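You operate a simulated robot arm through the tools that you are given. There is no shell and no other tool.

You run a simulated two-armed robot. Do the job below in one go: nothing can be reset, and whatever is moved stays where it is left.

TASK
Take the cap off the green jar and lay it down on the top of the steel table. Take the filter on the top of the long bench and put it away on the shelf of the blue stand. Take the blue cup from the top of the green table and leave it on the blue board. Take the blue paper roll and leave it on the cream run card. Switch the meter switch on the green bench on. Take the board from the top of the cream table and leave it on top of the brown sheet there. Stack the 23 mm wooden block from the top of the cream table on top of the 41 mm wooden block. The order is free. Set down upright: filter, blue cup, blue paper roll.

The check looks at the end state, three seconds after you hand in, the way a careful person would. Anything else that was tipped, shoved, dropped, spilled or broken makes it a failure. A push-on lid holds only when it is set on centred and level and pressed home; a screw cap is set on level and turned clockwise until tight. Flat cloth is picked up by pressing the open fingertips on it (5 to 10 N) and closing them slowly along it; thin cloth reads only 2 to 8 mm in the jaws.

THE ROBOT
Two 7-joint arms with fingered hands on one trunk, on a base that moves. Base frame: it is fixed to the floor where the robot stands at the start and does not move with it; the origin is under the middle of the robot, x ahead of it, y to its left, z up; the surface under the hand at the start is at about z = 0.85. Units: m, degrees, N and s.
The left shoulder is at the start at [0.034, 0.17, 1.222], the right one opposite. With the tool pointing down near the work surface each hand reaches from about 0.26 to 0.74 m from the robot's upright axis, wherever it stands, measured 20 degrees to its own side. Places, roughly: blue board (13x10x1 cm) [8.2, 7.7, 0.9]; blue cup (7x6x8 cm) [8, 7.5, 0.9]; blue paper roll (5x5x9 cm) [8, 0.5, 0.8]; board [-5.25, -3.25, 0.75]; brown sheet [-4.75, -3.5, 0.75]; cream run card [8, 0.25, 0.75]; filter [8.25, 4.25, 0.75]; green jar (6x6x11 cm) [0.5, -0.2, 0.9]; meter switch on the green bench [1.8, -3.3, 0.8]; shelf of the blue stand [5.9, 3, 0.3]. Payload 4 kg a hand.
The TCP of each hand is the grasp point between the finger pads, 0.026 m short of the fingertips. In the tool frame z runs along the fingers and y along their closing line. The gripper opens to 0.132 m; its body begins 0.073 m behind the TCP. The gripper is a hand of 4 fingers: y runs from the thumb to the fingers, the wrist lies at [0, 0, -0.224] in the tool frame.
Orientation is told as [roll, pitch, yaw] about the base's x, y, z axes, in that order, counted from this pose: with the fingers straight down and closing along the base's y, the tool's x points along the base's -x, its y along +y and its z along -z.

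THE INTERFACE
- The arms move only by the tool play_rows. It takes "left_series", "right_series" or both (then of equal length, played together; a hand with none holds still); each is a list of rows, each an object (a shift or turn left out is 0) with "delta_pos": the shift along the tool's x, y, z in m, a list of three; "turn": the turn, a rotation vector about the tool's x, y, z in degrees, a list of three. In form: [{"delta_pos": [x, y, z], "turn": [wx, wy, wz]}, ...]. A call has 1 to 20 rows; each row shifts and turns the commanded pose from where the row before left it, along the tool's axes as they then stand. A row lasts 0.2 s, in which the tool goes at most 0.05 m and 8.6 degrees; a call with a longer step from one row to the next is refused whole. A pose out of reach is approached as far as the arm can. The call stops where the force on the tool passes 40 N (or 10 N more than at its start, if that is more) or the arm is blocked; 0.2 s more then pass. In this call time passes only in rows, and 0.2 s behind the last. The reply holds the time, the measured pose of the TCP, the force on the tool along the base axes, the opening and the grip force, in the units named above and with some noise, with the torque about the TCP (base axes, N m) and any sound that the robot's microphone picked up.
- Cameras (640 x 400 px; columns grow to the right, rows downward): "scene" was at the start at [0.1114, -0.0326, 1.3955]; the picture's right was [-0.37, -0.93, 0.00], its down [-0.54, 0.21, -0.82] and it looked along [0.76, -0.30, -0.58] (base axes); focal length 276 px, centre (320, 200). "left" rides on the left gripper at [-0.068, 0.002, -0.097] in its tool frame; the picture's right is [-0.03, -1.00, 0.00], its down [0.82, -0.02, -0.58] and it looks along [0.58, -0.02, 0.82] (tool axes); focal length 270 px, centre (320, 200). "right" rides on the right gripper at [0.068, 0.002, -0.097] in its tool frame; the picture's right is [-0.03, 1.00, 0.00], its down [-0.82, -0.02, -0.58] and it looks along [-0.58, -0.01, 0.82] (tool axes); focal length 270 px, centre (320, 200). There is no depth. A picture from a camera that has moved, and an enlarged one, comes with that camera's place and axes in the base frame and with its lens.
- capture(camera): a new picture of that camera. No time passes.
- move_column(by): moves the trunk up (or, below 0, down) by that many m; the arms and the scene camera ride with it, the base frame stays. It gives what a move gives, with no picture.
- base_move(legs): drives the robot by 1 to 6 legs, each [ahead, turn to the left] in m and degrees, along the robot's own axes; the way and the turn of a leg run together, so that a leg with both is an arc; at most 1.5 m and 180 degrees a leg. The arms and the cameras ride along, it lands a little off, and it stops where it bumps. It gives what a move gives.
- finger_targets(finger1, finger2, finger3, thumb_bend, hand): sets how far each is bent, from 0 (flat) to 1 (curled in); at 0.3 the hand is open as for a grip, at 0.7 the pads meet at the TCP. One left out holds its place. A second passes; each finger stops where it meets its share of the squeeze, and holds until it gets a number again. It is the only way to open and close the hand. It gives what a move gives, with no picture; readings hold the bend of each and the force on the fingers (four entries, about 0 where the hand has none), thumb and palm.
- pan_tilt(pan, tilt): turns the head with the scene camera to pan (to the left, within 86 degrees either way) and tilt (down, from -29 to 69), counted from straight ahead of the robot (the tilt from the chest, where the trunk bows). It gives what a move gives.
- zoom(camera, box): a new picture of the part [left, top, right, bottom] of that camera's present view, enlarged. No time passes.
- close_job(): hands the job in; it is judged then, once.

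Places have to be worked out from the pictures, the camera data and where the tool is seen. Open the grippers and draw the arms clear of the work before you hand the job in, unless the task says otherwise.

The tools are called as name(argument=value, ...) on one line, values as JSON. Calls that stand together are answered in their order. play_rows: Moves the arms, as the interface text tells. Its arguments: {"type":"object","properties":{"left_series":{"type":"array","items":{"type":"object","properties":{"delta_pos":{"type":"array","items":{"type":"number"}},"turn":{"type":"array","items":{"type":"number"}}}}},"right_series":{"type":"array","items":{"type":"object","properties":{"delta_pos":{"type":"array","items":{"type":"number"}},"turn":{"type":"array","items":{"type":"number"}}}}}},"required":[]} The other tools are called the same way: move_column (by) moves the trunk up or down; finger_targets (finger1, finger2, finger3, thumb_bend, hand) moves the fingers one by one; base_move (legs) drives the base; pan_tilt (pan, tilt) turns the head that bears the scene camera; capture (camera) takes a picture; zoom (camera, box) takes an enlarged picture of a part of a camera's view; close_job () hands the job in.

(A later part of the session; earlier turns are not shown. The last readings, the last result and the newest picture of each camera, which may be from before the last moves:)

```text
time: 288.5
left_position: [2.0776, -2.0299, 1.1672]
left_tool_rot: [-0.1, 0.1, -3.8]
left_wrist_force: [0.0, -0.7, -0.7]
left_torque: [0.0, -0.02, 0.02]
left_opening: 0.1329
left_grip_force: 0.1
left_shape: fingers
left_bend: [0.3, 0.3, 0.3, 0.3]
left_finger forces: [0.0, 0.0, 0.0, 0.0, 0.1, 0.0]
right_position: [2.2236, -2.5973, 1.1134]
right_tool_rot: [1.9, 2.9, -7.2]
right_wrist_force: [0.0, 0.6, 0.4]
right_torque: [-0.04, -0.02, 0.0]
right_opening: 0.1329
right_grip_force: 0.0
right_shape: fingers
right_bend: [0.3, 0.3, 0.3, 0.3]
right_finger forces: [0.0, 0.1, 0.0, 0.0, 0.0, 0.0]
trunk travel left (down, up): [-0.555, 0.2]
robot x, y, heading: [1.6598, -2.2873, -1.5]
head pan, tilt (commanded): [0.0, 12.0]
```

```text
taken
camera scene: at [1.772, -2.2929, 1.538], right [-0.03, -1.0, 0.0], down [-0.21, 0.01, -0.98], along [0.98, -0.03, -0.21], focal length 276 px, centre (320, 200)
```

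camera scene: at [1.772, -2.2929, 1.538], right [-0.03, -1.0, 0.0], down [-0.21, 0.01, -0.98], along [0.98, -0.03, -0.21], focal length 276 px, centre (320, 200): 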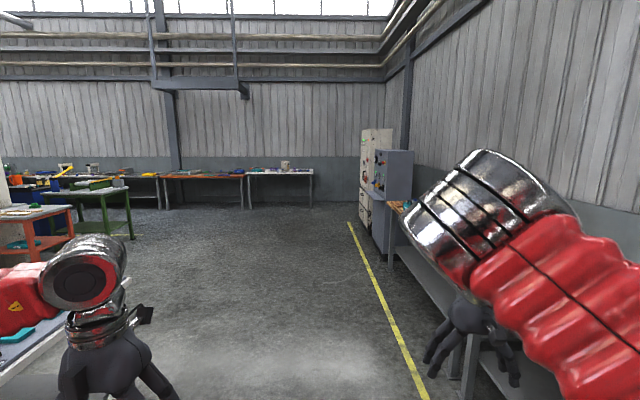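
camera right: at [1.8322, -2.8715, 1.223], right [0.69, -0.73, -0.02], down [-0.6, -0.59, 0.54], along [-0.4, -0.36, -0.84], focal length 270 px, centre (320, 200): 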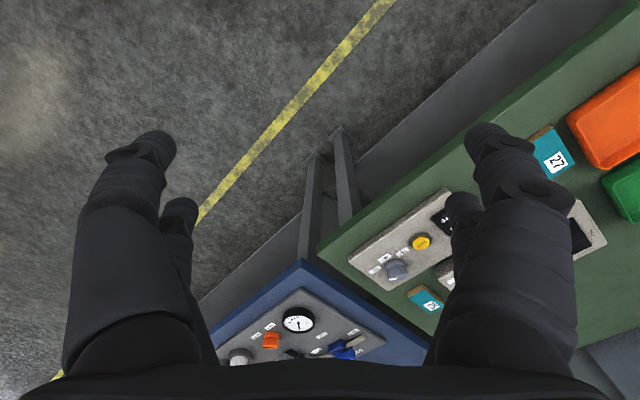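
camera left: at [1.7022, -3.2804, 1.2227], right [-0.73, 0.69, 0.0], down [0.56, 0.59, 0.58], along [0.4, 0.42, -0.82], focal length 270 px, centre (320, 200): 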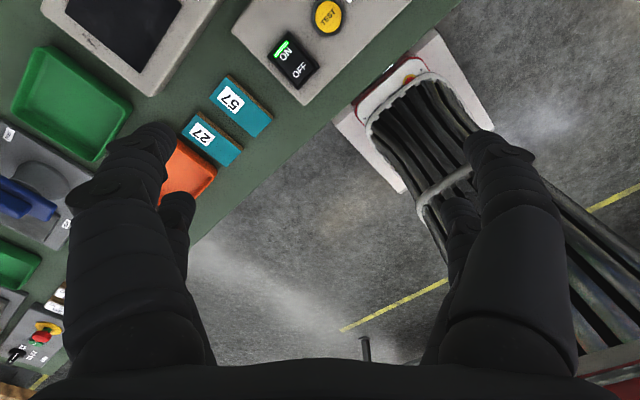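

Far benches stand around x≈8.1; the orange-topped one at y≈0.4 should carry the paper roll. I head out across the open floor at 15°.

base_move(legs=[[0, 16.5], [1.4, 0], [1.4, 0], [1.2, 0]])

capture(camera="scene")

pan_tilt(pan=35, tilt=12)

capture(camera="scene")

```text
time: 309.2
left_position: [5.8592, -0.8786, 1.1668]
left_tool_rot: [0.1, 0.1, 13.0]
left_wrist_force: [-0.1, -0.7, 0.2]
left_torque: [-0.03, -0.01, -0.01]
left_opening: 0.1334
left_grip_force: 0.0
left_shape: fingers
left_bend: [0.3, 0.3, 0.3, 0.3]
left_finger forces: [0.1, 0.0, 0.0, 0.0, 0.1, 0.0]
right_position: [6.1618, -1.3795, 1.1155]
right_tool_rot: [1.9, 2.9, 9.8]
right_wrist_force: [-0.3, 0.2, 0.0]
right_torque: [0.0, -0.01, 0.01]
right_opening: 0.1328
right_grip_force: 0.0
right_shape: fingers
right_bend: [0.3, 0.3, 0.3, 0.3]
right_finger forces: [0.1, 0.1, 0.0, 0.0, 0.1, 0.1]
trunk travel left (down, up): [-0.555, 0.2]
robot x, y, heading: [5.5362, -1.2476, 15.2]
head pan, tilt (commanded): [0.0, 12.0]
```

```text
taken
camera scene: at [5.6425, -1.2194, 1.5381], right [0.26, -0.96, 0.0], down [-0.2, -0.06, -0.98], along [0.94, 0.26, -0.21], focal length 276 px, centre (320, 200)
```

scene: 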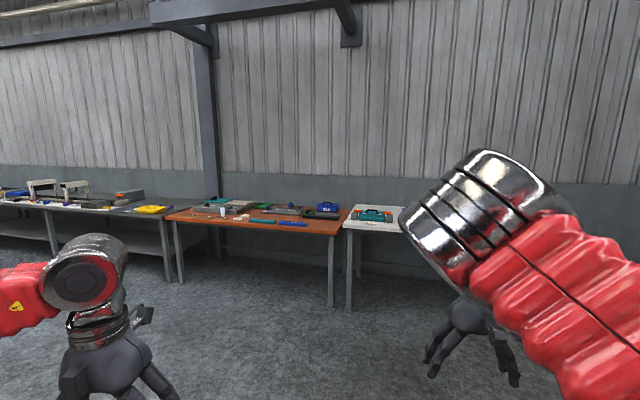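

```text
time: 310.2
left_position: [5.8581, -0.8785, 1.1696]
left_tool_rot: [0.0, 0.0, 13.0]
left_wrist_force: [-0.4, 0.5, 0.3]
left_torque: [0.0, -0.01, 0.0]
left_opening: 0.1328
left_grip_force: 0.1
left_shape: fingers
left_bend: [0.3, 0.3, 0.3, 0.3]
left_finger forces: [0.0, 0.0, 0.0, 0.1, 0.0, 0.0]
right_position: [6.1621, -1.3787, 1.1149]
right_tool_rot: [1.9, 2.8, 9.8]
right_wrist_force: [0.4, -0.1, 0.3]
right_torque: [0.03, -0.02, 0.01]
right_opening: 0.1331
right_grip_force: 0.1
right_shape: fingers
right_bend: [0.3, 0.3, 0.3, 0.3]
right_finger forces: [0.0, 0.0, 0.1, 0.1, 0.0, 0.0]
trunk travel left (down, up): [-0.555, 0.2]
robot x, y, heading: [5.5361, -1.2458, 15.2]
head pan, tilt (commanded): [35.0, 12.0]
```

```text
taken
camera scene: at [5.6121, -1.1723, 1.5381], right [0.77, -0.64, 0.0], down [-0.13, -0.16, -0.98], along [0.62, 0.75, -0.21], focal length 276 px, centre (320, 200)
```

scene: 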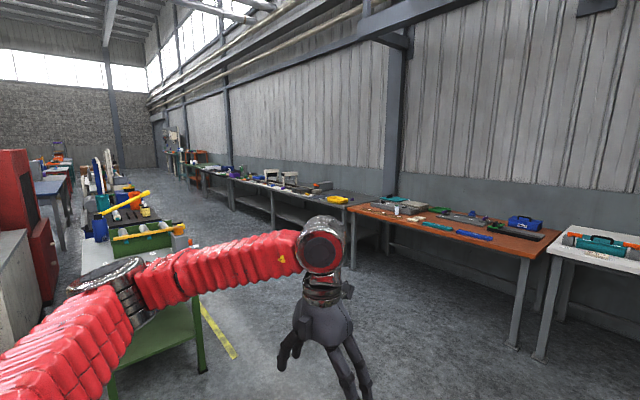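

I zoom in on the orange-topped bench and the long bench to find the roll, card and filter.

zoom(camera="scene", box=[330, 180, 570, 330])

zoom(camera="scene", box=[170, 140, 370, 265])

```text
2.67 times, centred on (450, 255) of scene
camera zoom: at [5.6121, -1.1723, 1.5381], right [0.77, -0.64, 0.0], down [-0.13, -0.16, -0.98], along [0.62, 0.75, -0.21], focal length 736 px, centre (-27, 53)
```

zoom: 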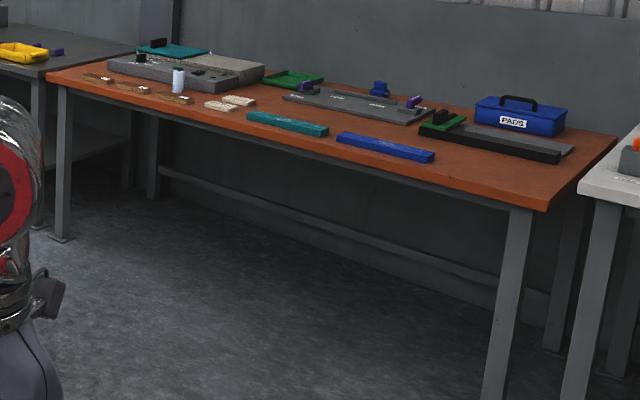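

```text
3.20 times, centred on (270, 202) of scene
camera zoom: at [5.6121, -1.1723, 1.5381], right [0.77, -0.64, 0.0], down [-0.13, -0.16, -0.98], along [0.62, 0.75, -0.21], focal length 883 px, centre (480, 192)
```

zoom: 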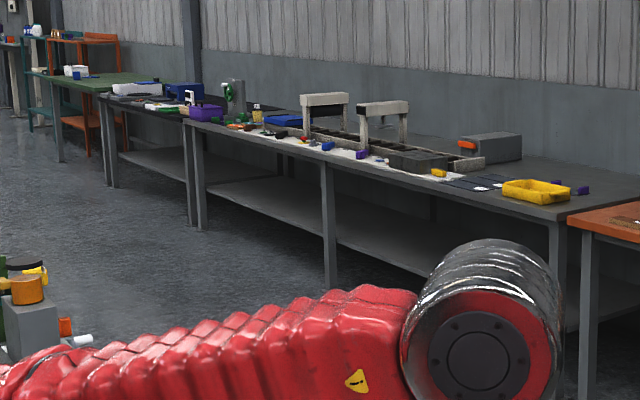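

The blue/white roll is on the orange-topped bench at about (8.0, 0.48), the cream cards at (8.03, 0.3); the bench front edge is x≈7.78. I drive to (7.3, 0.35) and face +x.

base_move(legs=[[0, 27], [1.2, 0], [1.15, 0]])

base_move(legs=[[0, -42]])

pan_tilt(pan=0, tilt=35)

capture(camera="scene")

```text
time: 323.4
left_position: [7.3825, 0.8077, 1.1674]
left_tool_rot: [-0.1, 0.2, 39.6]
left_wrist_force: [-0.2, 0.6, 0.6]
left_torque: [0.01, 0.01, 0.01]
left_opening: 0.1329
left_grip_force: 0.0
left_shape: fingers
left_bend: [0.3, 0.3, 0.3, 0.3]
left_finger forces: [0.1, 0.0, 0.0, 0.1, 0.1, 0.1]
right_position: [7.8771, 0.4989, 1.1153]
right_tool_rot: [1.8, 2.7, 36.4]
right_wrist_force: [-0.3, -1.2, 0.2]
right_torque: [-0.01, -0.01, 0.02]
right_opening: 0.1331
right_grip_force: 0.0
right_shape: fingers
right_bend: [0.3, 0.3, 0.3, 0.3]
right_finger forces: [0.0, 0.0, 0.0, 0.0, 0.0, 0.1]
trunk travel left (down, up): [-0.555, 0.2]
robot x, y, heading: [7.2577, 0.3337, 41.9]
head pan, tilt (commanded): [35.0, 12.0]
```

```text
time: 326.3
left_position: [7.672, 0.599, 1.171]
left_tool_rot: [0.2, 0.1, -2.6]
left_wrist_force: [0.6, -1.7, 0.0]
left_torque: [0.08, 0.0, -0.01]
left_opening: 0.1329
left_grip_force: 0.0
left_shape: fingers
left_bend: [0.3, 0.3, 0.3, 0.3]
left_finger forces: [0.0, 0.0, 0.0, 0.0, 0.0, 0.1]
right_position: [7.8313, 0.0358, 1.1165]
right_tool_rot: [2.2, 2.8, -5.7]
right_wrist_force: [0.8, 0.1, -0.8]
right_torque: [0.09, 0.01, -0.01]
right_opening: 0.133
right_grip_force: 0.1
right_shape: fingers
right_bend: [0.3, 0.3, 0.3, 0.3]
right_finger forces: [0.0, 0.0, 0.0, 0.1, 0.1, 0.0]
trunk travel left (down, up): [-0.555, 0.2]
robot x, y, heading: [7.2603, 0.3739, 0.7]
head pan, tilt (commanded): [35.0, 12.0]
stopped in leg 1: the robot was blocked; the commanded pose is now the measured one
```

```text
time: 327.3
left_position: [7.6715, 0.6022, 1.1702]
left_tool_rot: [-0.1, 0.1, -2.5]
left_wrist_force: [0.1, 0.1, -0.7]
left_torque: [-0.05, 0.01, 0.02]
left_opening: 0.1329
left_grip_force: 0.0
left_shape: fingers
left_bend: [0.3, 0.3, 0.3, 0.3]
left_finger forces: [0.0, 0.0, 0.0, 0.0, 0.0, 0.0]
right_position: [7.8304, 0.0387, 1.1176]
right_tool_rot: [1.9, 2.7, -5.8]
right_wrist_force: [0.2, -0.1, -0.4]
right_torque: [0.02, 0.0, 0.0]
right_opening: 0.1331
right_grip_force: 0.1
right_shape: fingers
right_bend: [0.3, 0.3, 0.3, 0.3]
right_finger forces: [0.0, 0.1, 0.0, 0.0, 0.1, 0.0]
trunk travel left (down, up): [-0.555, 0.2]
robot x, y, heading: [7.2638, 0.3728, 0.8]
head pan, tilt (commanded): [0.0, 35.0]
```

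```text
taken
camera scene: at [7.3673, 0.3773, 1.5012], right [0.01, -1.0, 0.0], down [-0.57, -0.01, -0.82], along [0.82, 0.01, -0.57], focal length 276 px, centre (320, 200)
```

scene: 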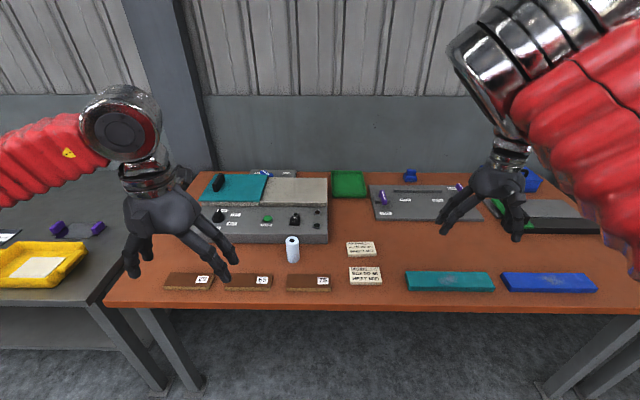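

zoom(camera="scene", box=[240, 220, 400, 320])

zoom(camera="scene", box=[340, 230, 400, 295])

```text
4.00 times, centred on (320, 270) of scene
camera zoom: at [7.3673, 0.3773, 1.5012], right [0.01, -1.0, 0.0], down [-0.57, -0.01, -0.82], along [0.82, 0.01, -0.57], focal length 1103 px, centre (320, -80)
```

zoom: 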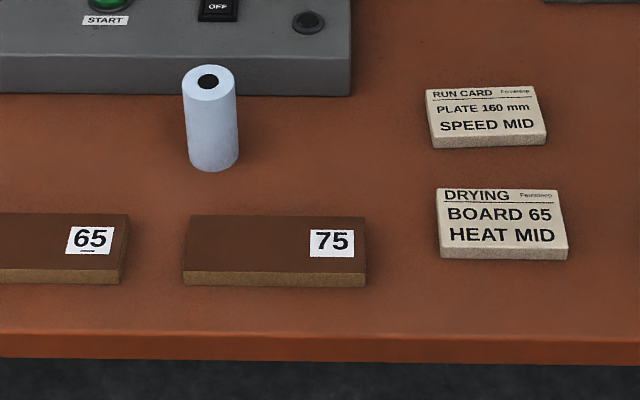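

```text
6.15 times, centred on (370, 262) of scene
camera zoom: at [7.3673, 0.3773, 1.5012], right [0.01, -1.0, 0.0], down [-0.57, -0.01, -0.82], along [0.82, 0.01, -0.57], focal length 1697 px, centre (12, -185)
```

zoom: 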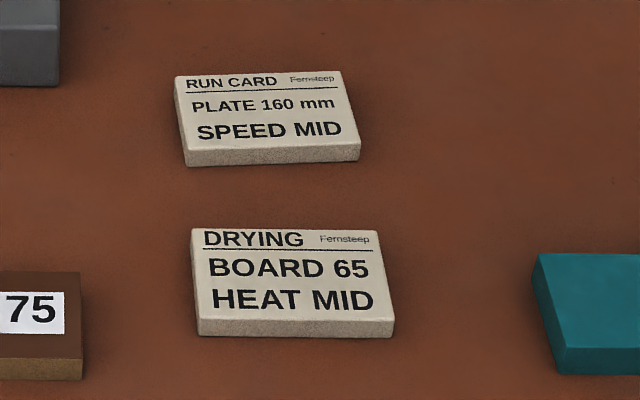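

The target is the far card labelled RUN CARD, centred about (8.116, 0.230), and the pale-blue roll stands at (8.068, 0.483) on z≈0.75. I move the base to (7.54, 0.2) facing +x.

play_rows(right_series=[{"delta_pos": [0, 0, -0.04]}, {"delta_pos": [0, 0, -0.04]}, {"delta_pos": [0, 0, -0.04]}, {"delta_pos": [0, 0, -0.04]}])

base_move(legs=[[0, -33], [0.326, 0]])

base_move(legs=[[0, 32]])

capture(camera="scene")

```text
time: 328.3
left_position: [7.6703, 0.6036, 1.1697]
left_tool_rot: [0.0, 0.1, -2.5]
left_wrist_force: [0.5, 0.4, 0.2]
left_torque: [0.0, 0.01, -0.01]
left_opening: 0.1329
left_grip_force: 0.0
left_shape: fingers
left_bend: [0.3, 0.3, 0.3, 0.3]
left_finger forces: [0.1, 0.0, 0.1, 0.1, 0.1, 0.0]
right_position: [7.8365, 0.0336, 1.2795]
right_tool_rot: [1.9, 2.7, -5.7]
right_wrist_force: [0.1, 0.6, 0.7]
right_torque: [-0.02, 0.0, 0.03]
right_opening: 0.1328
right_grip_force: 0.2
right_shape: fingers
right_bend: [0.3, 0.3, 0.3, 0.3]
right_finger forces: [0.0, 0.0, 0.1, 0.0, 0.0, 0.0]
trunk travel left (down, up): [-0.555, 0.2]
robot x, y, heading: [7.259, 0.3816, 0.7]
head pan, tilt (commanded): [0.0, 35.0]
```

```text
time: 332.3
left_position: [8.002, 0.1699, 1.1702]
left_tool_rot: [0.1, 0.2, -35.5]
left_wrist_force: [-0.6, -1.9, -0.3]
left_torque: [0.06, 0.03, -0.02]
left_opening: 0.133
left_grip_force: 0.2
left_shape: fingers
left_bend: [0.3, 0.3, 0.3, 0.3]
left_finger forces: [0.0, 0.0, 0.0, 0.0, 0.0, 0.0]
right_position: [7.8323, -0.3978, 1.2769]
right_tool_rot: [2.1, 2.8, -38.7]
right_wrist_force: [0.4, -0.3, -0.8]
right_torque: [0.05, -0.02, 0.0]
right_opening: 0.1328
right_grip_force: 0.0
right_shape: fingers
right_bend: [0.3, 0.3, 0.3, 0.3]
right_finger forces: [0.1, 0.0, 0.0, 0.1, 0.0, 0.0]
trunk travel left (down, up): [-0.555, 0.2]
robot x, y, heading: [7.5473, 0.2221, -31.9]
head pan, tilt (commanded): [0.0, 35.0]
```

```text
time: 334.4
left_position: [7.9575, 0.4248, 1.1699]
left_tool_rot: [0.0, 0.1, -3.0]
left_wrist_force: [-0.5, 1.4, -0.3]
left_torque: [0.01, 0.01, -0.01]
left_opening: 0.133
left_grip_force: 0.0
left_shape: fingers
left_bend: [0.3, 0.3, 0.3, 0.3]
left_finger forces: [0.0, 0.0, 0.0, 0.1, 0.0, 0.0]
right_position: [8.1193, -0.1502, 1.2774]
right_tool_rot: [2.2, 2.9, -6.8]
right_wrist_force: [-0.7, 0.0, 0.2]
right_torque: [0.01, -0.01, -0.03]
right_opening: 0.1329
right_grip_force: 0.1
right_shape: fingers
right_bend: [0.3, 0.3, 0.3, 0.3]
right_finger forces: [0.1, 0.1, 0.0, 0.1, 0.0, 0.1]
trunk travel left (down, up): [-0.555, 0.2]
robot x, y, heading: [7.547, 0.1844, 0.1]
head pan, tilt (commanded): [0.0, 35.0]
```

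```text
taken
camera scene: at [7.6537, 0.1851, 1.5011], right [0.0, -1.0, 0.0], down [-0.58, 0.0, -0.82], along [0.82, 0.0, -0.58], focal length 276 px, centre (320, 200)
```

scene: 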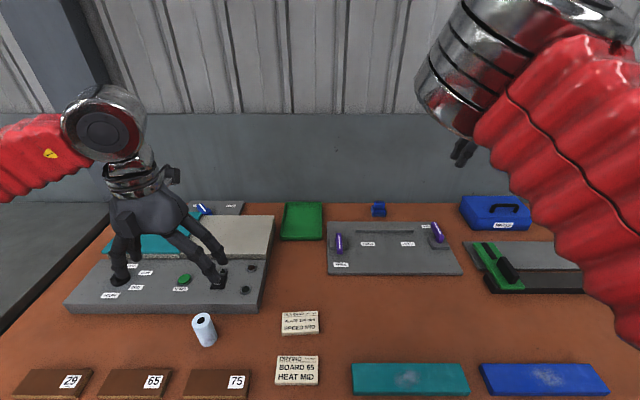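

In position. I tilt the head down and zoom on the roll and the card for precise positions.

pan_tilt(pan=5, tilt=50)

zoom(camera="scene", box=[200, 200, 360, 300])

capture(camera="left")

```text
time: 335.2
left_position: [7.9543, 0.4236, 1.1718]
left_tool_rot: [0.1, 0.0, -3.0]
left_wrist_force: [-0.2, -0.4, -0.1]
left_torque: [0.01, -0.02, -0.01]
left_opening: 0.1332
left_grip_force: 0.0
left_shape: fingers
left_bend: [0.3, 0.3, 0.3, 0.3]
left_finger forces: [0.0, 0.1, 0.1, 0.0, 0.0, 0.0]
right_position: [8.1157, -0.1507, 1.277]
right_tool_rot: [2.3, 2.9, -6.8]
right_wrist_force: [-0.3, -0.1, -0.1]
right_torque: [0.01, -0.03, 0.01]
right_opening: 0.1334
right_grip_force: 0.0
right_shape: fingers
right_bend: [0.3, 0.3, 0.3, 0.3]
right_finger forces: [0.0, 0.0, 0.1, 0.0, 0.0, 0.1]
trunk travel left (down, up): [-0.555, 0.2]
robot x, y, heading: [7.5453, 0.1873, 0.1]
head pan, tilt (commanded): [5.0, 50.0]
```

```text
4.00 times, centred on (280, 250) of scene
camera zoom: at [7.6381, 0.1914, 1.4797], right [0.09, -1.0, 0.0], down [-0.76, -0.07, -0.64], along [0.64, 0.06, -0.77], focal length 1103 px, centre (480, 0)
```

zoom: 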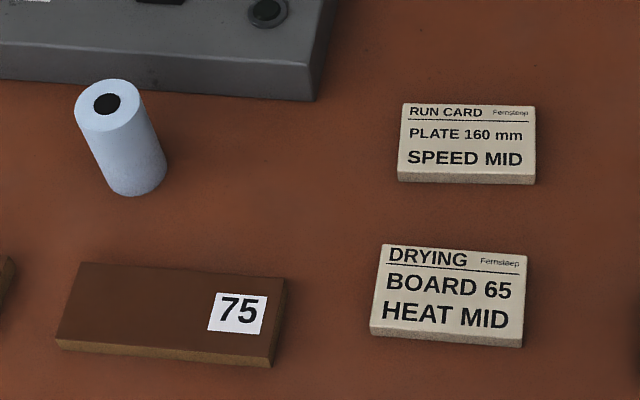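

```text
taken
camera left: at [8.0226, 0.4218, 1.2682], right [-0.03, -1.0, 0.0], down [-0.82, 0.02, 0.58], along [-0.58, 0.02, -0.82], focal length 270 px, centre (320, 200)
```

left: 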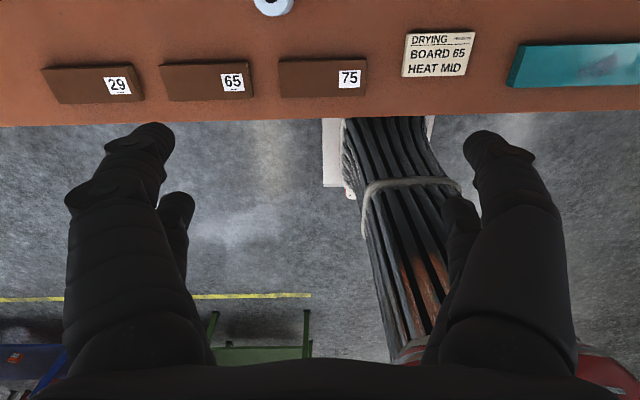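

Roll ≈ (8.054, 0.490), run card centre ≈ (8.099, 0.2415). I lower the trunk 10 cm, square the left hand and bring it above the roll.

move_column(by=-0.1)

play_rows(left_series=[{"turn": [0, 0, -3]}, {"delta_pos": [-0.033, 0.022, 0]}, {"delta_pos": [-0.033, 0.022, 0]}, {"delta_pos": [-0.034, 0.0224, 0]}, {"delta_pos": [0, 0, 0.05]}, {"delta_pos": [0, 0, 0.05]}, {"delta_pos": [0, 0, 0.05]}])

capture(camera="left")

zoom(camera="scene", box=[160, 140, 360, 265])

```text
time: 336.5
left_position: [7.9562, 0.4237, 1.0708]
left_tool_rot: [0.1, 0.0, -3.0]
left_wrist_force: [-0.3, 0.2, 0.9]
left_torque: [-0.02, 0.01, 0.0]
left_opening: 0.1329
left_grip_force: 0.0
left_shape: fingers
left_bend: [0.3, 0.3, 0.3, 0.3]
left_finger forces: [0.0, 0.0, 0.1, 0.0, 0.0, 0.1]
right_position: [8.1136, -0.1608, 1.1717]
right_tool_rot: [2.5, 3.4, -8.0]
right_wrist_force: [0.8, 0.8, -0.4]
right_torque: [-0.01, -0.03, 0.01]
right_opening: 0.133
right_grip_force: 0.0
right_shape: fingers
right_bend: [0.3, 0.3, 0.3, 0.3]
right_finger forces: [0.1, 0.0, 0.0, 0.0, 0.0, 0.1]
trunk travel left (down, up): [-0.455, 0.3]
robot x, y, heading: [7.5437, 0.1855, 0.1]
head pan, tilt (commanded): [5.0, 50.0]
```

```text
time: 338.1
left_position: [8.0574, 0.4923, 0.9193]
left_tool_rot: [-0.1, 0.1, 0.0]
left_wrist_force: [0.3, 0.1, 0.7]
left_torque: [-0.02, 0.01, 0.0]
left_opening: 0.1329
left_grip_force: 0.1
left_shape: fingers
left_bend: [0.3, 0.3, 0.3, 0.3]
left_finger forces: [0.0, 0.0, 0.1, 0.1, 0.0, 0.1]
right_position: [8.1145, -0.1598, 1.1763]
right_tool_rot: [2.7, 2.8, -7.7]
right_wrist_force: [0.3, 0.1, -0.1]
right_torque: [0.01, 0.01, 0.02]
right_opening: 0.1333
right_grip_force: 0.1
right_shape: fingers
right_bend: [0.3, 0.3, 0.3, 0.3]
right_finger forces: [0.1, 0.0, 0.1, 0.0, 0.0, 0.1]
trunk travel left (down, up): [-0.455, 0.3]
robot x, y, heading: [7.5451, 0.1836, 0.1]
head pan, tilt (commanded): [5.0, 50.0]
```

```text
taken
camera left: at [8.1243, 0.4934, 1.0165], right [0.03, -1.0, 0.0], down [-0.81, -0.02, 0.58], along [-0.58, -0.02, -0.82], focal length 270 px, centre (320, 200)
```

left: 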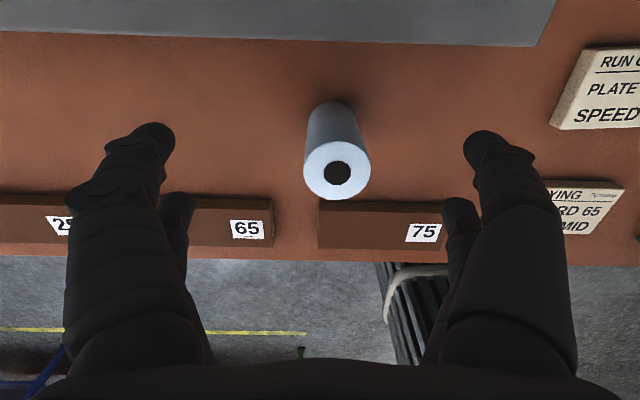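

```text
3.20 times, centred on (260, 202) of scene
camera zoom: at [7.652, 0.192, 1.3789], right [0.09, -1.0, 0.0], down [-0.76, -0.07, -0.64], along [0.64, 0.06, -0.77], focal length 883 px, centre (512, 192)
```

zoom: 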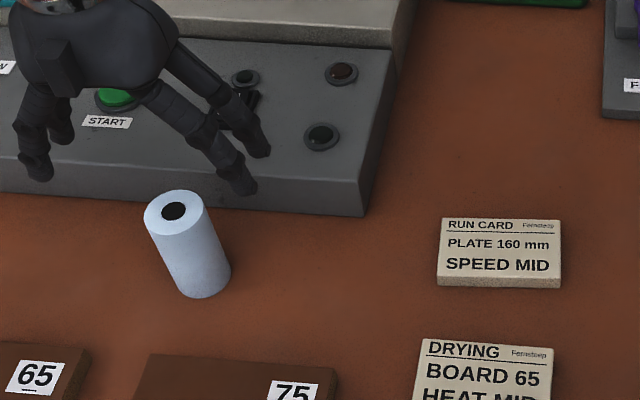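

The hand view shows the bench top is actually higher (roll top z≈0.87, bench ≈0.78), which puts the roll at about (8.036, 0.478) and the card at (8.077, 0.239). I correct the hand position and look again.

play_rows(left_series=[{"delta_pos": [0.0214, -0.0143, 0]}, {"delta_pos": [0, 0, 0]}])

capture(camera="left")

```text
time: 338.7
left_position: [8.0337, 0.4765, 0.92]
left_tool_rot: [0.1, 0.1, 0.0]
left_wrist_force: [-0.4, -0.4, -0.3]
left_torque: [0.01, 0.0, -0.01]
left_opening: 0.1331
left_grip_force: 0.1
left_shape: fingers
left_bend: [0.3, 0.3, 0.3, 0.3]
left_finger forces: [0.1, 0.0, 0.0, 0.0, 0.0, 0.1]
right_position: [8.116, -0.16, 1.1772]
right_tool_rot: [2.9, 2.9, -7.8]
right_wrist_force: [0.2, -1.0, -0.1]
right_torque: [0.01, 0.01, -0.02]
right_opening: 0.1333
right_grip_force: 0.0
right_shape: fingers
right_bend: [0.3, 0.3, 0.3, 0.3]
right_finger forces: [0.1, 0.0, 0.1, 0.1, 0.1, 0.0]
trunk travel left (down, up): [-0.455, 0.3]
robot x, y, heading: [7.5448, 0.1847, 0.1]
head pan, tilt (commanded): [5.0, 50.0]
```

```text
taken
camera left: at [8.1024, 0.4781, 1.0163], right [0.03, -1.0, 0.0], down [-0.81, -0.02, 0.58], along [-0.58, -0.02, -0.81], focal length 270 px, centre (320, 200)
```

left: 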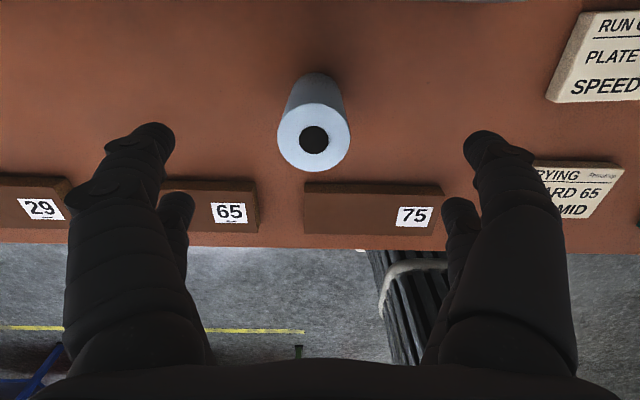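

Now the roll is centred under the hand. I nudge 3 mm, descend around it and close gently.

play_rows(left_series=[{"delta_pos": [0, 0.003, 0]}, {"delta_pos": [0, 0, 0.04]}, {"delta_pos": [0, 0, 0.04]}])

finger_targets(hand="left", finger1=0.5, finger2=0.5, finger3=0.5, thumb_bend=0.5)

capture(camera="left")

zoom(camera="scene", box=[160, 140, 360, 265])

```text
time: 339.5
left_position: [8.0353, 0.4794, 0.841]
left_tool_rot: [0.1, 0.1, 0.1]
left_wrist_force: [0.5, 0.2, -1.0]
left_torque: [0.01, 0.0, 0.02]
left_opening: 0.1331
left_grip_force: 0.0
left_shape: fingers
left_bend: [0.3, 0.3, 0.3, 0.3]
left_finger forces: [0.0, 0.0, 0.1, 0.1, 0.0, 0.0]
right_position: [8.1145, -0.1602, 1.1771]
right_tool_rot: [2.8, 2.9, -7.9]
right_wrist_force: [-0.5, 0.6, -0.7]
right_torque: [0.02, -0.03, -0.02]
right_opening: 0.1331
right_grip_force: 0.0
right_shape: fingers
right_bend: [0.3, 0.3, 0.3, 0.3]
right_finger forces: [0.0, 0.1, 0.0, 0.0, 0.0, 0.0]
trunk travel left (down, up): [-0.455, 0.3]
robot x, y, heading: [7.5458, 0.185, -0.1]
head pan, tilt (commanded): [5.0, 50.0]
```

```text
time: 340.5
left_position: [8.035, 0.4795, 0.8404]
left_tool_rot: [0.1, 0.1, 0.0]
left_wrist_force: [-1.0, 0.3, 0.2]
left_torque: [0.0, 0.0, -0.03]
left_opening: 0.0664
left_grip_force: 0.1
left_shape: fingers
left_bend: [0.5, 0.5, 0.5, 0.5]
left_finger forces: [0.0, 0.1, 0.0, 0.1, 0.1, 0.1]
right_position: [8.1152, -0.1597, 1.1773]
right_tool_rot: [2.8, 3.0, -7.8]
right_wrist_force: [0.4, 0.2, -0.2]
right_torque: [0.0, -0.01, -0.01]
right_opening: 0.133
right_grip_force: 0.1
right_shape: fingers
right_bend: [0.3, 0.3, 0.3, 0.3]
right_finger forces: [0.0, 0.0, 0.0, 0.1, 0.0, 0.0]
trunk travel left (down, up): [-0.455, 0.3]
robot x, y, heading: [7.5507, 0.186, 0.1]
head pan, tilt (commanded): [5.0, 50.0]
```

```text
taken
camera left: at [8.1028, 0.4806, 0.9373], right [0.03, -1.0, 0.0], down [-0.81, -0.02, 0.58], along [-0.58, -0.02, -0.82], focal length 270 px, centre (320, 200)
```

left: 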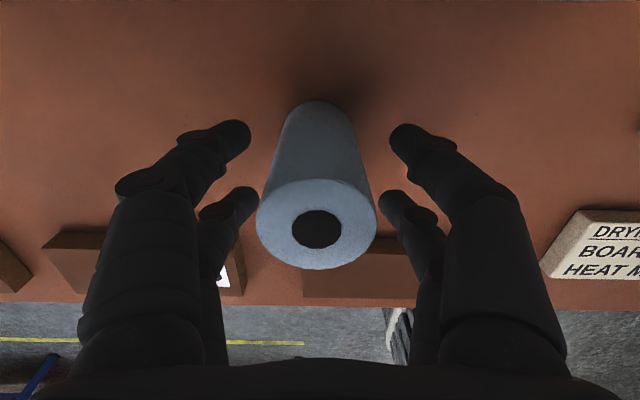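

```text
3.20 times, centred on (260, 202) of scene
camera zoom: at [7.6517, 0.1917, 1.379], right [0.09, -1.0, 0.0], down [-0.76, -0.07, -0.64], along [0.64, 0.06, -0.77], focal length 883 px, centre (512, 192)
```

zoom: 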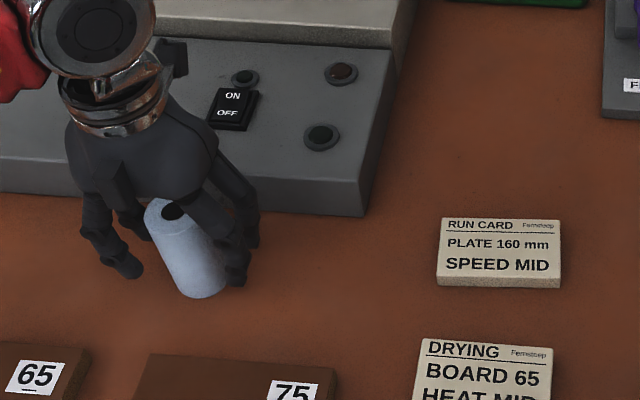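

Good alignment. I shift 3 mm and close on the roll.

play_rows(left_series=[{"delta_pos": [-0.003, 0.0005, 0.004]}])

finger_targets(hand="left", finger1=0.6, finger2=0.6, finger3=0.6, thumb_bend=0.6)

capture(camera="left")

```text
time: 340.9
left_position: [8.0375, 0.4796, 0.837]
left_tool_rot: [0.0, 0.2, 0.0]
left_wrist_force: [0.3, -0.3, -0.6]
left_torque: [-0.02, -0.01, -0.03]
left_opening: 0.0668
left_grip_force: 0.0
left_shape: fingers
left_bend: [0.5, 0.5, 0.5, 0.5]
left_finger forces: [0.1, 0.0, 0.1, 0.0, 0.0, 0.1]
right_position: [8.1157, -0.1599, 1.1777]
right_tool_rot: [2.8, 2.9, -7.9]
right_wrist_force: [0.7, 0.1, 0.4]
right_torque: [0.02, -0.03, 0.05]
right_opening: 0.1335
right_grip_force: 0.1
right_shape: fingers
right_bend: [0.3, 0.3, 0.3, 0.3]
right_finger forces: [0.0, 0.1, 0.0, 0.1, 0.1, 0.1]
trunk travel left (down, up): [-0.455, 0.3]
robot x, y, heading: [7.5469, 0.1853, 0.0]
head pan, tilt (commanded): [5.0, 50.0]
```

```text
time: 341.9
left_position: [8.0384, 0.4809, 0.8354]
left_tool_rot: [-0.1, 0.2, 0.0]
left_wrist_force: [-0.1, -0.2, -1.0]
left_torque: [0.01, -0.02, 0.01]
left_opening: 0.0333
left_grip_force: 0.3
left_shape: fingers
left_bend: [0.6, 0.6, 0.6, 0.6]
left_finger forces: [0.2, 0.1, 0.0, 0.0, 0.0, 0.1]
right_position: [8.1151, -0.1606, 1.1766]
right_tool_rot: [2.8, 2.8, -7.8]
right_wrist_force: [1.0, 0.4, 0.6]
right_torque: [0.01, 0.02, 0.01]
right_opening: 0.1334
right_grip_force: 0.0
right_shape: fingers
right_bend: [0.3, 0.3, 0.3, 0.3]
right_finger forces: [0.0, 0.0, 0.0, 0.0, 0.0, 0.0]
trunk travel left (down, up): [-0.455, 0.3]
robot x, y, heading: [7.5459, 0.1857, 0.1]
head pan, tilt (commanded): [5.0, 50.0]
```

```text
taken
camera left: at [8.1056, 0.4816, 0.9332], right [0.03, -1.0, 0.0], down [-0.81, -0.02, 0.58], along [-0.58, -0.02, -0.82], focal length 270 px, centre (320, 200)
```

left: 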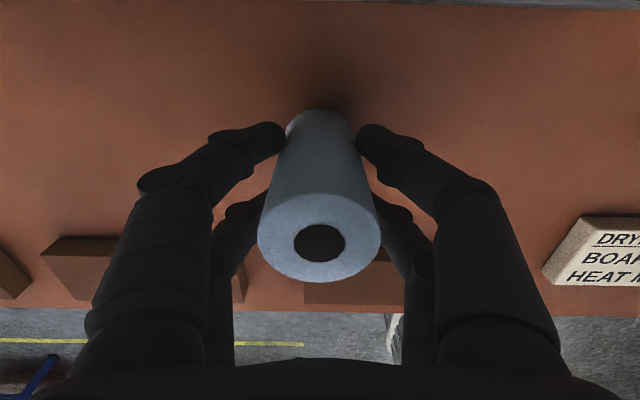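

Just touching; I squeeze a little more to hold it.

finger_targets(hand="left", finger1=0.68, finger2=0.68, finger3=0.68, thumb_bend=0.66)

capture(camera="left")

```text
time: 342.9
left_position: [8.037, 0.4789, 0.837]
left_tool_rot: [-0.1, 0.1, 0.1]
left_wrist_force: [-0.2, 0.1, -0.9]
left_torque: [-0.03, -0.03, 0.01]
left_opening: 0.0279
left_grip_force: 8.6
left_shape: fingers
left_bend: [0.62, 0.62, 0.63, 0.63]
left_finger forces: [4.7, 4.1, 3.6, 0.0, 4.6, 0.0]
right_position: [8.1153, -0.1599, 1.1763]
right_tool_rot: [2.8, 2.9, -7.7]
right_wrist_force: [-0.4, -0.6, -0.3]
right_torque: [-0.03, 0.0, -0.02]
right_opening: 0.133
right_grip_force: 0.0
right_shape: fingers
right_bend: [0.3, 0.3, 0.3, 0.3]
right_finger forces: [0.0, 0.0, 0.1, 0.0, 0.0, 0.0]
trunk travel left (down, up): [-0.455, 0.3]
robot x, y, heading: [7.5463, 0.1836, -0.0]
head pan, tilt (commanded): [5.0, 50.0]
```

```text
taken
camera left: at [8.1057, 0.4816, 0.9331], right [0.03, -1.0, 0.0], down [-0.81, -0.02, 0.58], along [-0.58, -0.02, -0.81], focal length 270 px, centre (320, 200)
```

left: 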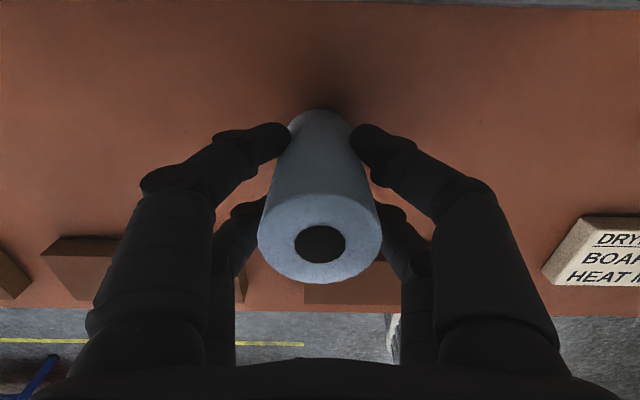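

Firm, even grip (8.6 N). I lift the roll, carry it over the run card and check alignment.

play_rows(left_series=[{"delta_pos": [0, 0, -0.03]}, {"delta_pos": [0, 0, -0.04]}, {"delta_pos": [-0.0087, -0.0474, 0]}, {"delta_pos": [-0.0087, -0.0474, 0]}, {"delta_pos": [-0.0087, -0.0474, 0]}, {"delta_pos": [-0.0087, -0.0474, 0]}, {"delta_pos": [-0.0087, -0.0474, 0]}, {"delta_pos": [0, 0, 0.02]}])

capture(camera="left")

zoom(camera="scene", box=[220, 140, 420, 265])

```text
time: 344.7
left_position: [8.0801, 0.2442, 0.886]
left_tool_rot: [0.0, 0.1, 0.1]
left_wrist_force: [-0.7, 0.3, -0.5]
left_torque: [-0.02, 0.03, 0.0]
left_opening: 0.0277
left_grip_force: 9.0
left_shape: fingers
left_bend: [0.62, 0.63, 0.63, 0.63]
left_finger forces: [4.9, 4.3, 3.8, 0.0, 4.8, 0.1]
right_position: [8.1166, -0.1597, 1.1777]
right_tool_rot: [2.8, 2.9, -7.8]
right_wrist_force: [-0.5, 0.4, 0.3]
right_torque: [0.0, -0.01, 0.03]
right_opening: 0.1333
right_grip_force: 0.0
right_shape: fingers
right_bend: [0.3, 0.3, 0.3, 0.3]
right_finger forces: [0.1, 0.0, 0.0, 0.1, 0.0, 0.0]
trunk travel left (down, up): [-0.455, 0.3]
robot x, y, heading: [7.5494, 0.186, 0.1]
head pan, tilt (commanded): [5.0, 50.0]
```

```text
taken
camera left: at [8.149, 0.2456, 0.9833], right [0.03, -1.0, 0.0], down [-0.81, -0.02, 0.58], along [-0.58, -0.02, -0.82], focal length 270 px, centre (320, 200)
```

left: 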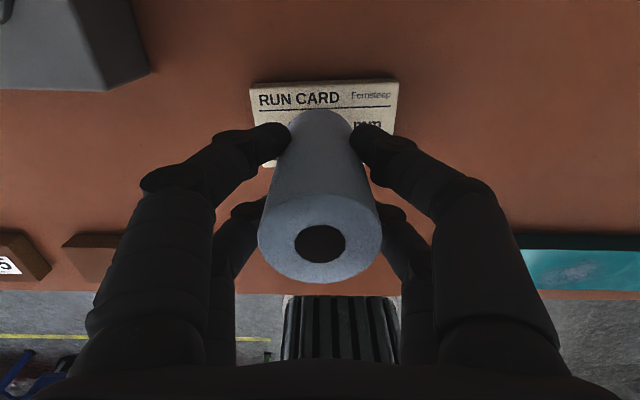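

```text
3.20 times, centred on (320, 202) of scene
camera zoom: at [7.6519, 0.1925, 1.3789], right [0.09, -1.0, 0.0], down [-0.76, -0.07, -0.64], along [0.64, 0.06, -0.77], focal length 883 px, centre (320, 192)
```

zoom: 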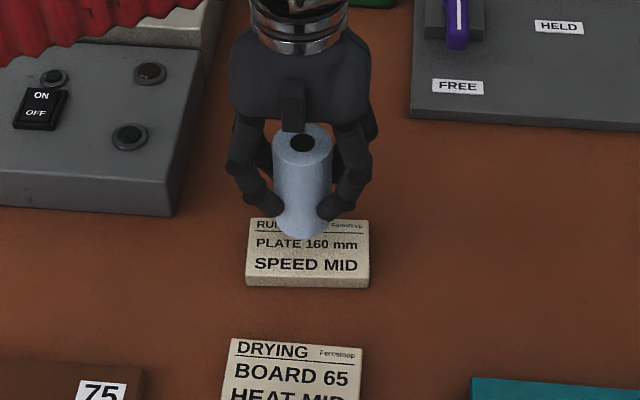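

Roll and card centres agree within ~3 mm. I shift 3 mm in y and lower it slowly onto the card.

play_rows(left_series=[{"delta_pos": [0.0005, -0.003, 0]}, {"delta_pos": [0, 0, 0.015]}, {"delta_pos": [0, 0, 0.01]}, {"delta_pos": [0, 0, 0.004]}, {"delta_pos": [0, 0, 0.003]}, {"delta_pos": [0, 0, 0.003]}])

zoom(camera="scene", box=[220, 140, 420, 265])

capture(camera="left")

```text
time: 346.1
left_position: [8.0801, 0.2409, 0.8523]
left_tool_rot: [0.0, 0.1, 0.0]
left_wrist_force: [-0.1, -0.8, 1.4]
left_torque: [0.0, -0.03, 0.0]
left_opening: 0.0278
left_grip_force: 9.0
left_shape: fingers
left_bend: [0.62, 0.63, 0.63, 0.64]
left_finger forces: [5.0, 4.4, 4.0, 0.0, 5.1, 0.0]
right_position: [8.1152, -0.1615, 1.1773]
right_tool_rot: [2.7, 2.9, -7.8]
right_wrist_force: [-0.3, 0.5, -0.6]
right_torque: [0.0, -0.04, 0.02]
right_opening: 0.1332
right_grip_force: 0.1
right_shape: fingers
right_bend: [0.3, 0.3, 0.3, 0.3]
right_finger forces: [0.0, 0.0, 0.0, 0.0, 0.1, 0.1]
trunk travel left (down, up): [-0.455, 0.3]
robot x, y, heading: [7.5488, 0.1856, -0.0]
head pan, tilt (commanded): [5.0, 50.0]
```

```text
3.20 times, centred on (320, 202) of scene
camera zoom: at [7.6516, 0.1916, 1.379], right [0.09, -1.0, 0.0], down [-0.76, -0.07, -0.64], along [0.64, 0.06, -0.77], focal length 883 px, centre (320, 192)
```

zoom: 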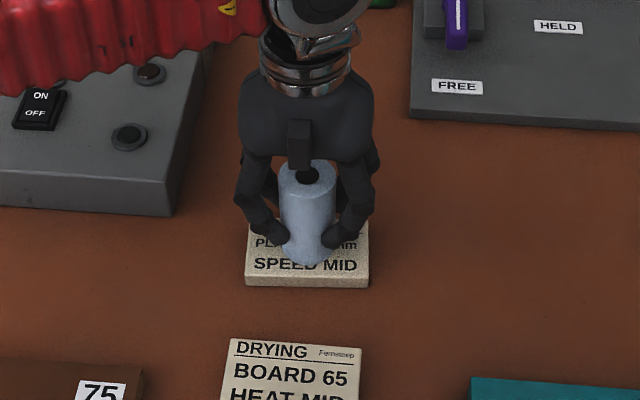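

```text
taken
camera left: at [8.1486, 0.2415, 0.9485], right [0.03, -1.0, 0.0], down [-0.82, -0.02, 0.58], along [-0.58, -0.02, -0.82], focal length 270 px, centre (320, 200)
```

left: 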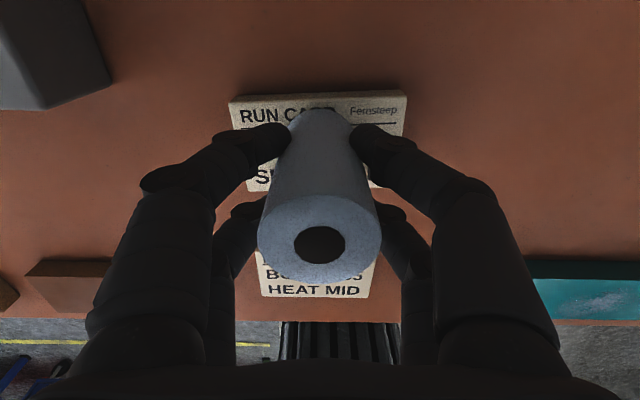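

Contact just begins. I zoom in closer to judge how the roll sits on the card before releasing.

zoom(camera="scene", box=[285, 195, 345, 233])

zoom(camera="left", box=[220, 80, 420, 205])

```text
10.53 times, centred on (315, 214) of scene
camera zoom: at [7.6516, 0.1916, 1.379], right [0.09, -1.0, 0.0], down [-0.76, -0.07, -0.64], along [0.64, 0.06, -0.77], focal length 2903 px, centre (373, 53)
```

zoom: 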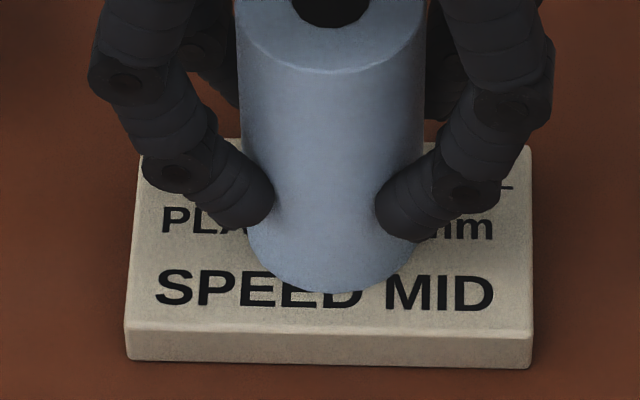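

```text
3.20 times, centred on (320, 142) of left
camera zoom: at [8.1486, 0.2415, 0.9485], right [0.03, -1.0, 0.0], down [-0.82, -0.02, 0.58], along [-0.58, -0.02, -0.82], focal length 865 px, centre (320, 384)
```

zoom: 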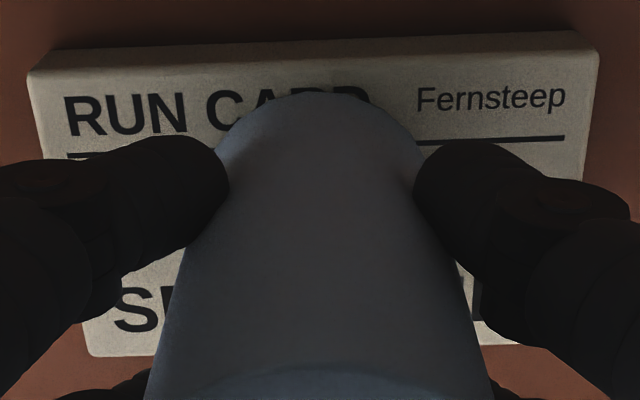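

The roll is centred on the run card. I seat it 2 mm and release gently.

play_rows(left_series=[{"delta_pos": [0, 0, 0.002]}])

finger_targets(hand="left", finger1=0.57, finger2=0.57, finger3=0.57, thumb_bend=0.57)

finger_targets(hand="left", finger1=0.4, finger2=0.4, finger3=0.4, thumb_bend=0.4)

play_rows(left_series=[{"delta_pos": [0, 0, -0.03]}, {"delta_pos": [0, 0, -0.04]}, {"delta_pos": [0, 0, -0.05]}, {"delta_pos": [0, 0, -0.05]}, {"delta_pos": [0, 0, -0.05]}])

zoom(camera="scene", box=[220, 140, 420, 265])

capture(camera="left")

```text
time: 346.5
left_position: [8.0803, 0.2394, 0.8512]
left_tool_rot: [-0.1, 0.1, 0.0]
left_wrist_force: [0.3, -0.1, 9.4]
left_torque: [0.03, -0.06, -0.01]
left_opening: 0.0275
left_grip_force: 11.1
left_shape: fingers
left_bend: [0.62, 0.63, 0.63, 0.64]
left_finger forces: [6.3, 5.1, 4.3, 0.0, 5.7, 0.0]
right_position: [8.1141, -0.1605, 1.1773]
right_tool_rot: [2.9, 2.7, -7.9]
right_wrist_force: [1.1, 0.1, -0.5]
right_torque: [0.01, -0.02, 0.0]
right_opening: 0.1331
right_grip_force: 0.1
right_shape: fingers
right_bend: [0.3, 0.3, 0.3, 0.3]
right_finger forces: [0.0, 0.1, 0.1, 0.0, 0.0, 0.0]
trunk travel left (down, up): [-0.455, 0.3]
robot x, y, heading: [7.5478, 0.1834, 0.1]
head pan, tilt (commanded): [5.0, 50.0]
```

```text
time: 347.5
left_position: [8.0804, 0.24, 0.85]
left_tool_rot: [0.1, 0.0, 0.0]
left_wrist_force: [-0.1, 0.7, -0.2]
left_torque: [0.02, -0.05, 0.0]
left_opening: 0.045
left_grip_force: 0.0
left_shape: fingers
left_bend: [0.56, 0.56, 0.56, 0.56]
left_finger forces: [0.1, 0.1, 0.0, 0.0, 0.1, 0.1]
right_position: [8.1156, -0.1597, 1.1777]
right_tool_rot: [2.8, 2.9, -7.8]
right_wrist_force: [-0.2, 0.4, 0.1]
right_torque: [-0.02, 0.0, -0.01]
right_opening: 0.1332
right_grip_force: 0.0
right_shape: fingers
right_bend: [0.3, 0.3, 0.3, 0.3]
right_finger forces: [0.1, 0.0, 0.1, 0.1, 0.0, 0.0]
trunk travel left (down, up): [-0.455, 0.3]
robot x, y, heading: [7.5467, 0.1855, 0.1]
head pan, tilt (commanded): [5.0, 50.0]
```

```text
time: 348.5
left_position: [8.0805, 0.2402, 0.8487]
left_tool_rot: [0.0, 0.0, 0.0]
left_wrist_force: [0.0, -0.5, 0.0]
left_torque: [0.02, 0.0, 0.0]
left_opening: 0.0992
left_grip_force: 0.2
left_shape: fingers
left_bend: [0.4, 0.4, 0.4, 0.4]
left_finger forces: [0.0, 0.1, 0.0, 0.1, 0.0, 0.1]
right_position: [8.1157, -0.1609, 1.177]
right_tool_rot: [2.8, 2.9, -7.8]
right_wrist_force: [0.2, -0.2, 0.2]
right_torque: [0.01, -0.04, 0.04]
right_opening: 0.133
right_grip_force: 0.0
right_shape: fingers
right_bend: [0.3, 0.3, 0.3, 0.3]
right_finger forces: [0.1, 0.0, 0.1, 0.1, 0.0, 0.1]
trunk travel left (down, up): [-0.455, 0.3]
robot x, y, heading: [7.5448, 0.1879, 0.0]
head pan, tilt (commanded): [5.0, 50.0]
```

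```text
time: 349.7
left_position: [8.0817, 0.2413, 1.0705]
left_tool_rot: [0.1, 0.1, 0.0]
left_wrist_force: [-0.9, 0.4, -0.3]
left_torque: [0.01, -0.01, 0.01]
left_opening: 0.0996
left_grip_force: 0.1
left_shape: fingers
left_bend: [0.4, 0.4, 0.4, 0.4]
left_finger forces: [0.0, 0.0, 0.1, 0.0, 0.0, 0.0]
right_position: [8.1158, -0.16, 1.177]
right_tool_rot: [2.8, 2.8, -7.8]
right_wrist_force: [0.3, -0.4, 0.1]
right_torque: [0.01, 0.0, 0.01]
right_opening: 0.1333
right_grip_force: 0.1
right_shape: fingers
right_bend: [0.3, 0.3, 0.3, 0.3]
right_finger forces: [0.1, 0.0, 0.0, 0.0, 0.0, 0.1]
trunk travel left (down, up): [-0.455, 0.3]
robot x, y, heading: [7.5474, 0.1838, 0.2]
head pan, tilt (commanded): [5.0, 50.0]
```

```text
3.20 times, centred on (320, 202) of scene
camera zoom: at [7.6512, 0.1914, 1.379], right [0.09, -1.0, 0.0], down [-0.76, -0.07, -0.64], along [0.64, 0.06, -0.77], focal length 883 px, centre (320, 192)
```

zoom: 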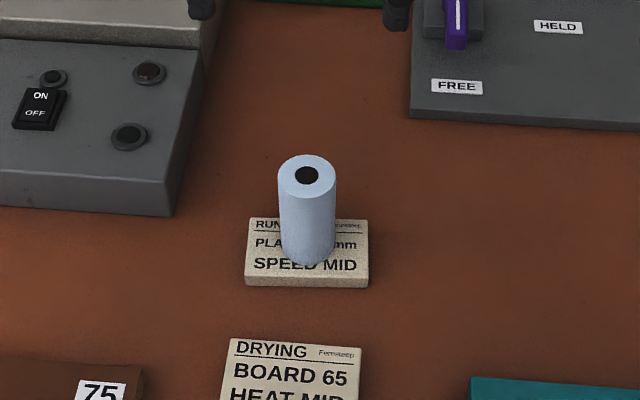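

```text
taken
camera left: at [8.1494, 0.243, 1.1678], right [0.03, -1.0, 0.0], down [-0.81, -0.02, 0.58], along [-0.58, -0.01, -0.82], focal length 270 px, centre (320, 200)
```

left: 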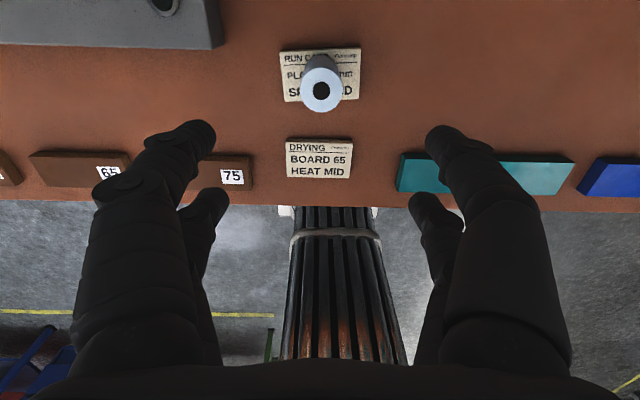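

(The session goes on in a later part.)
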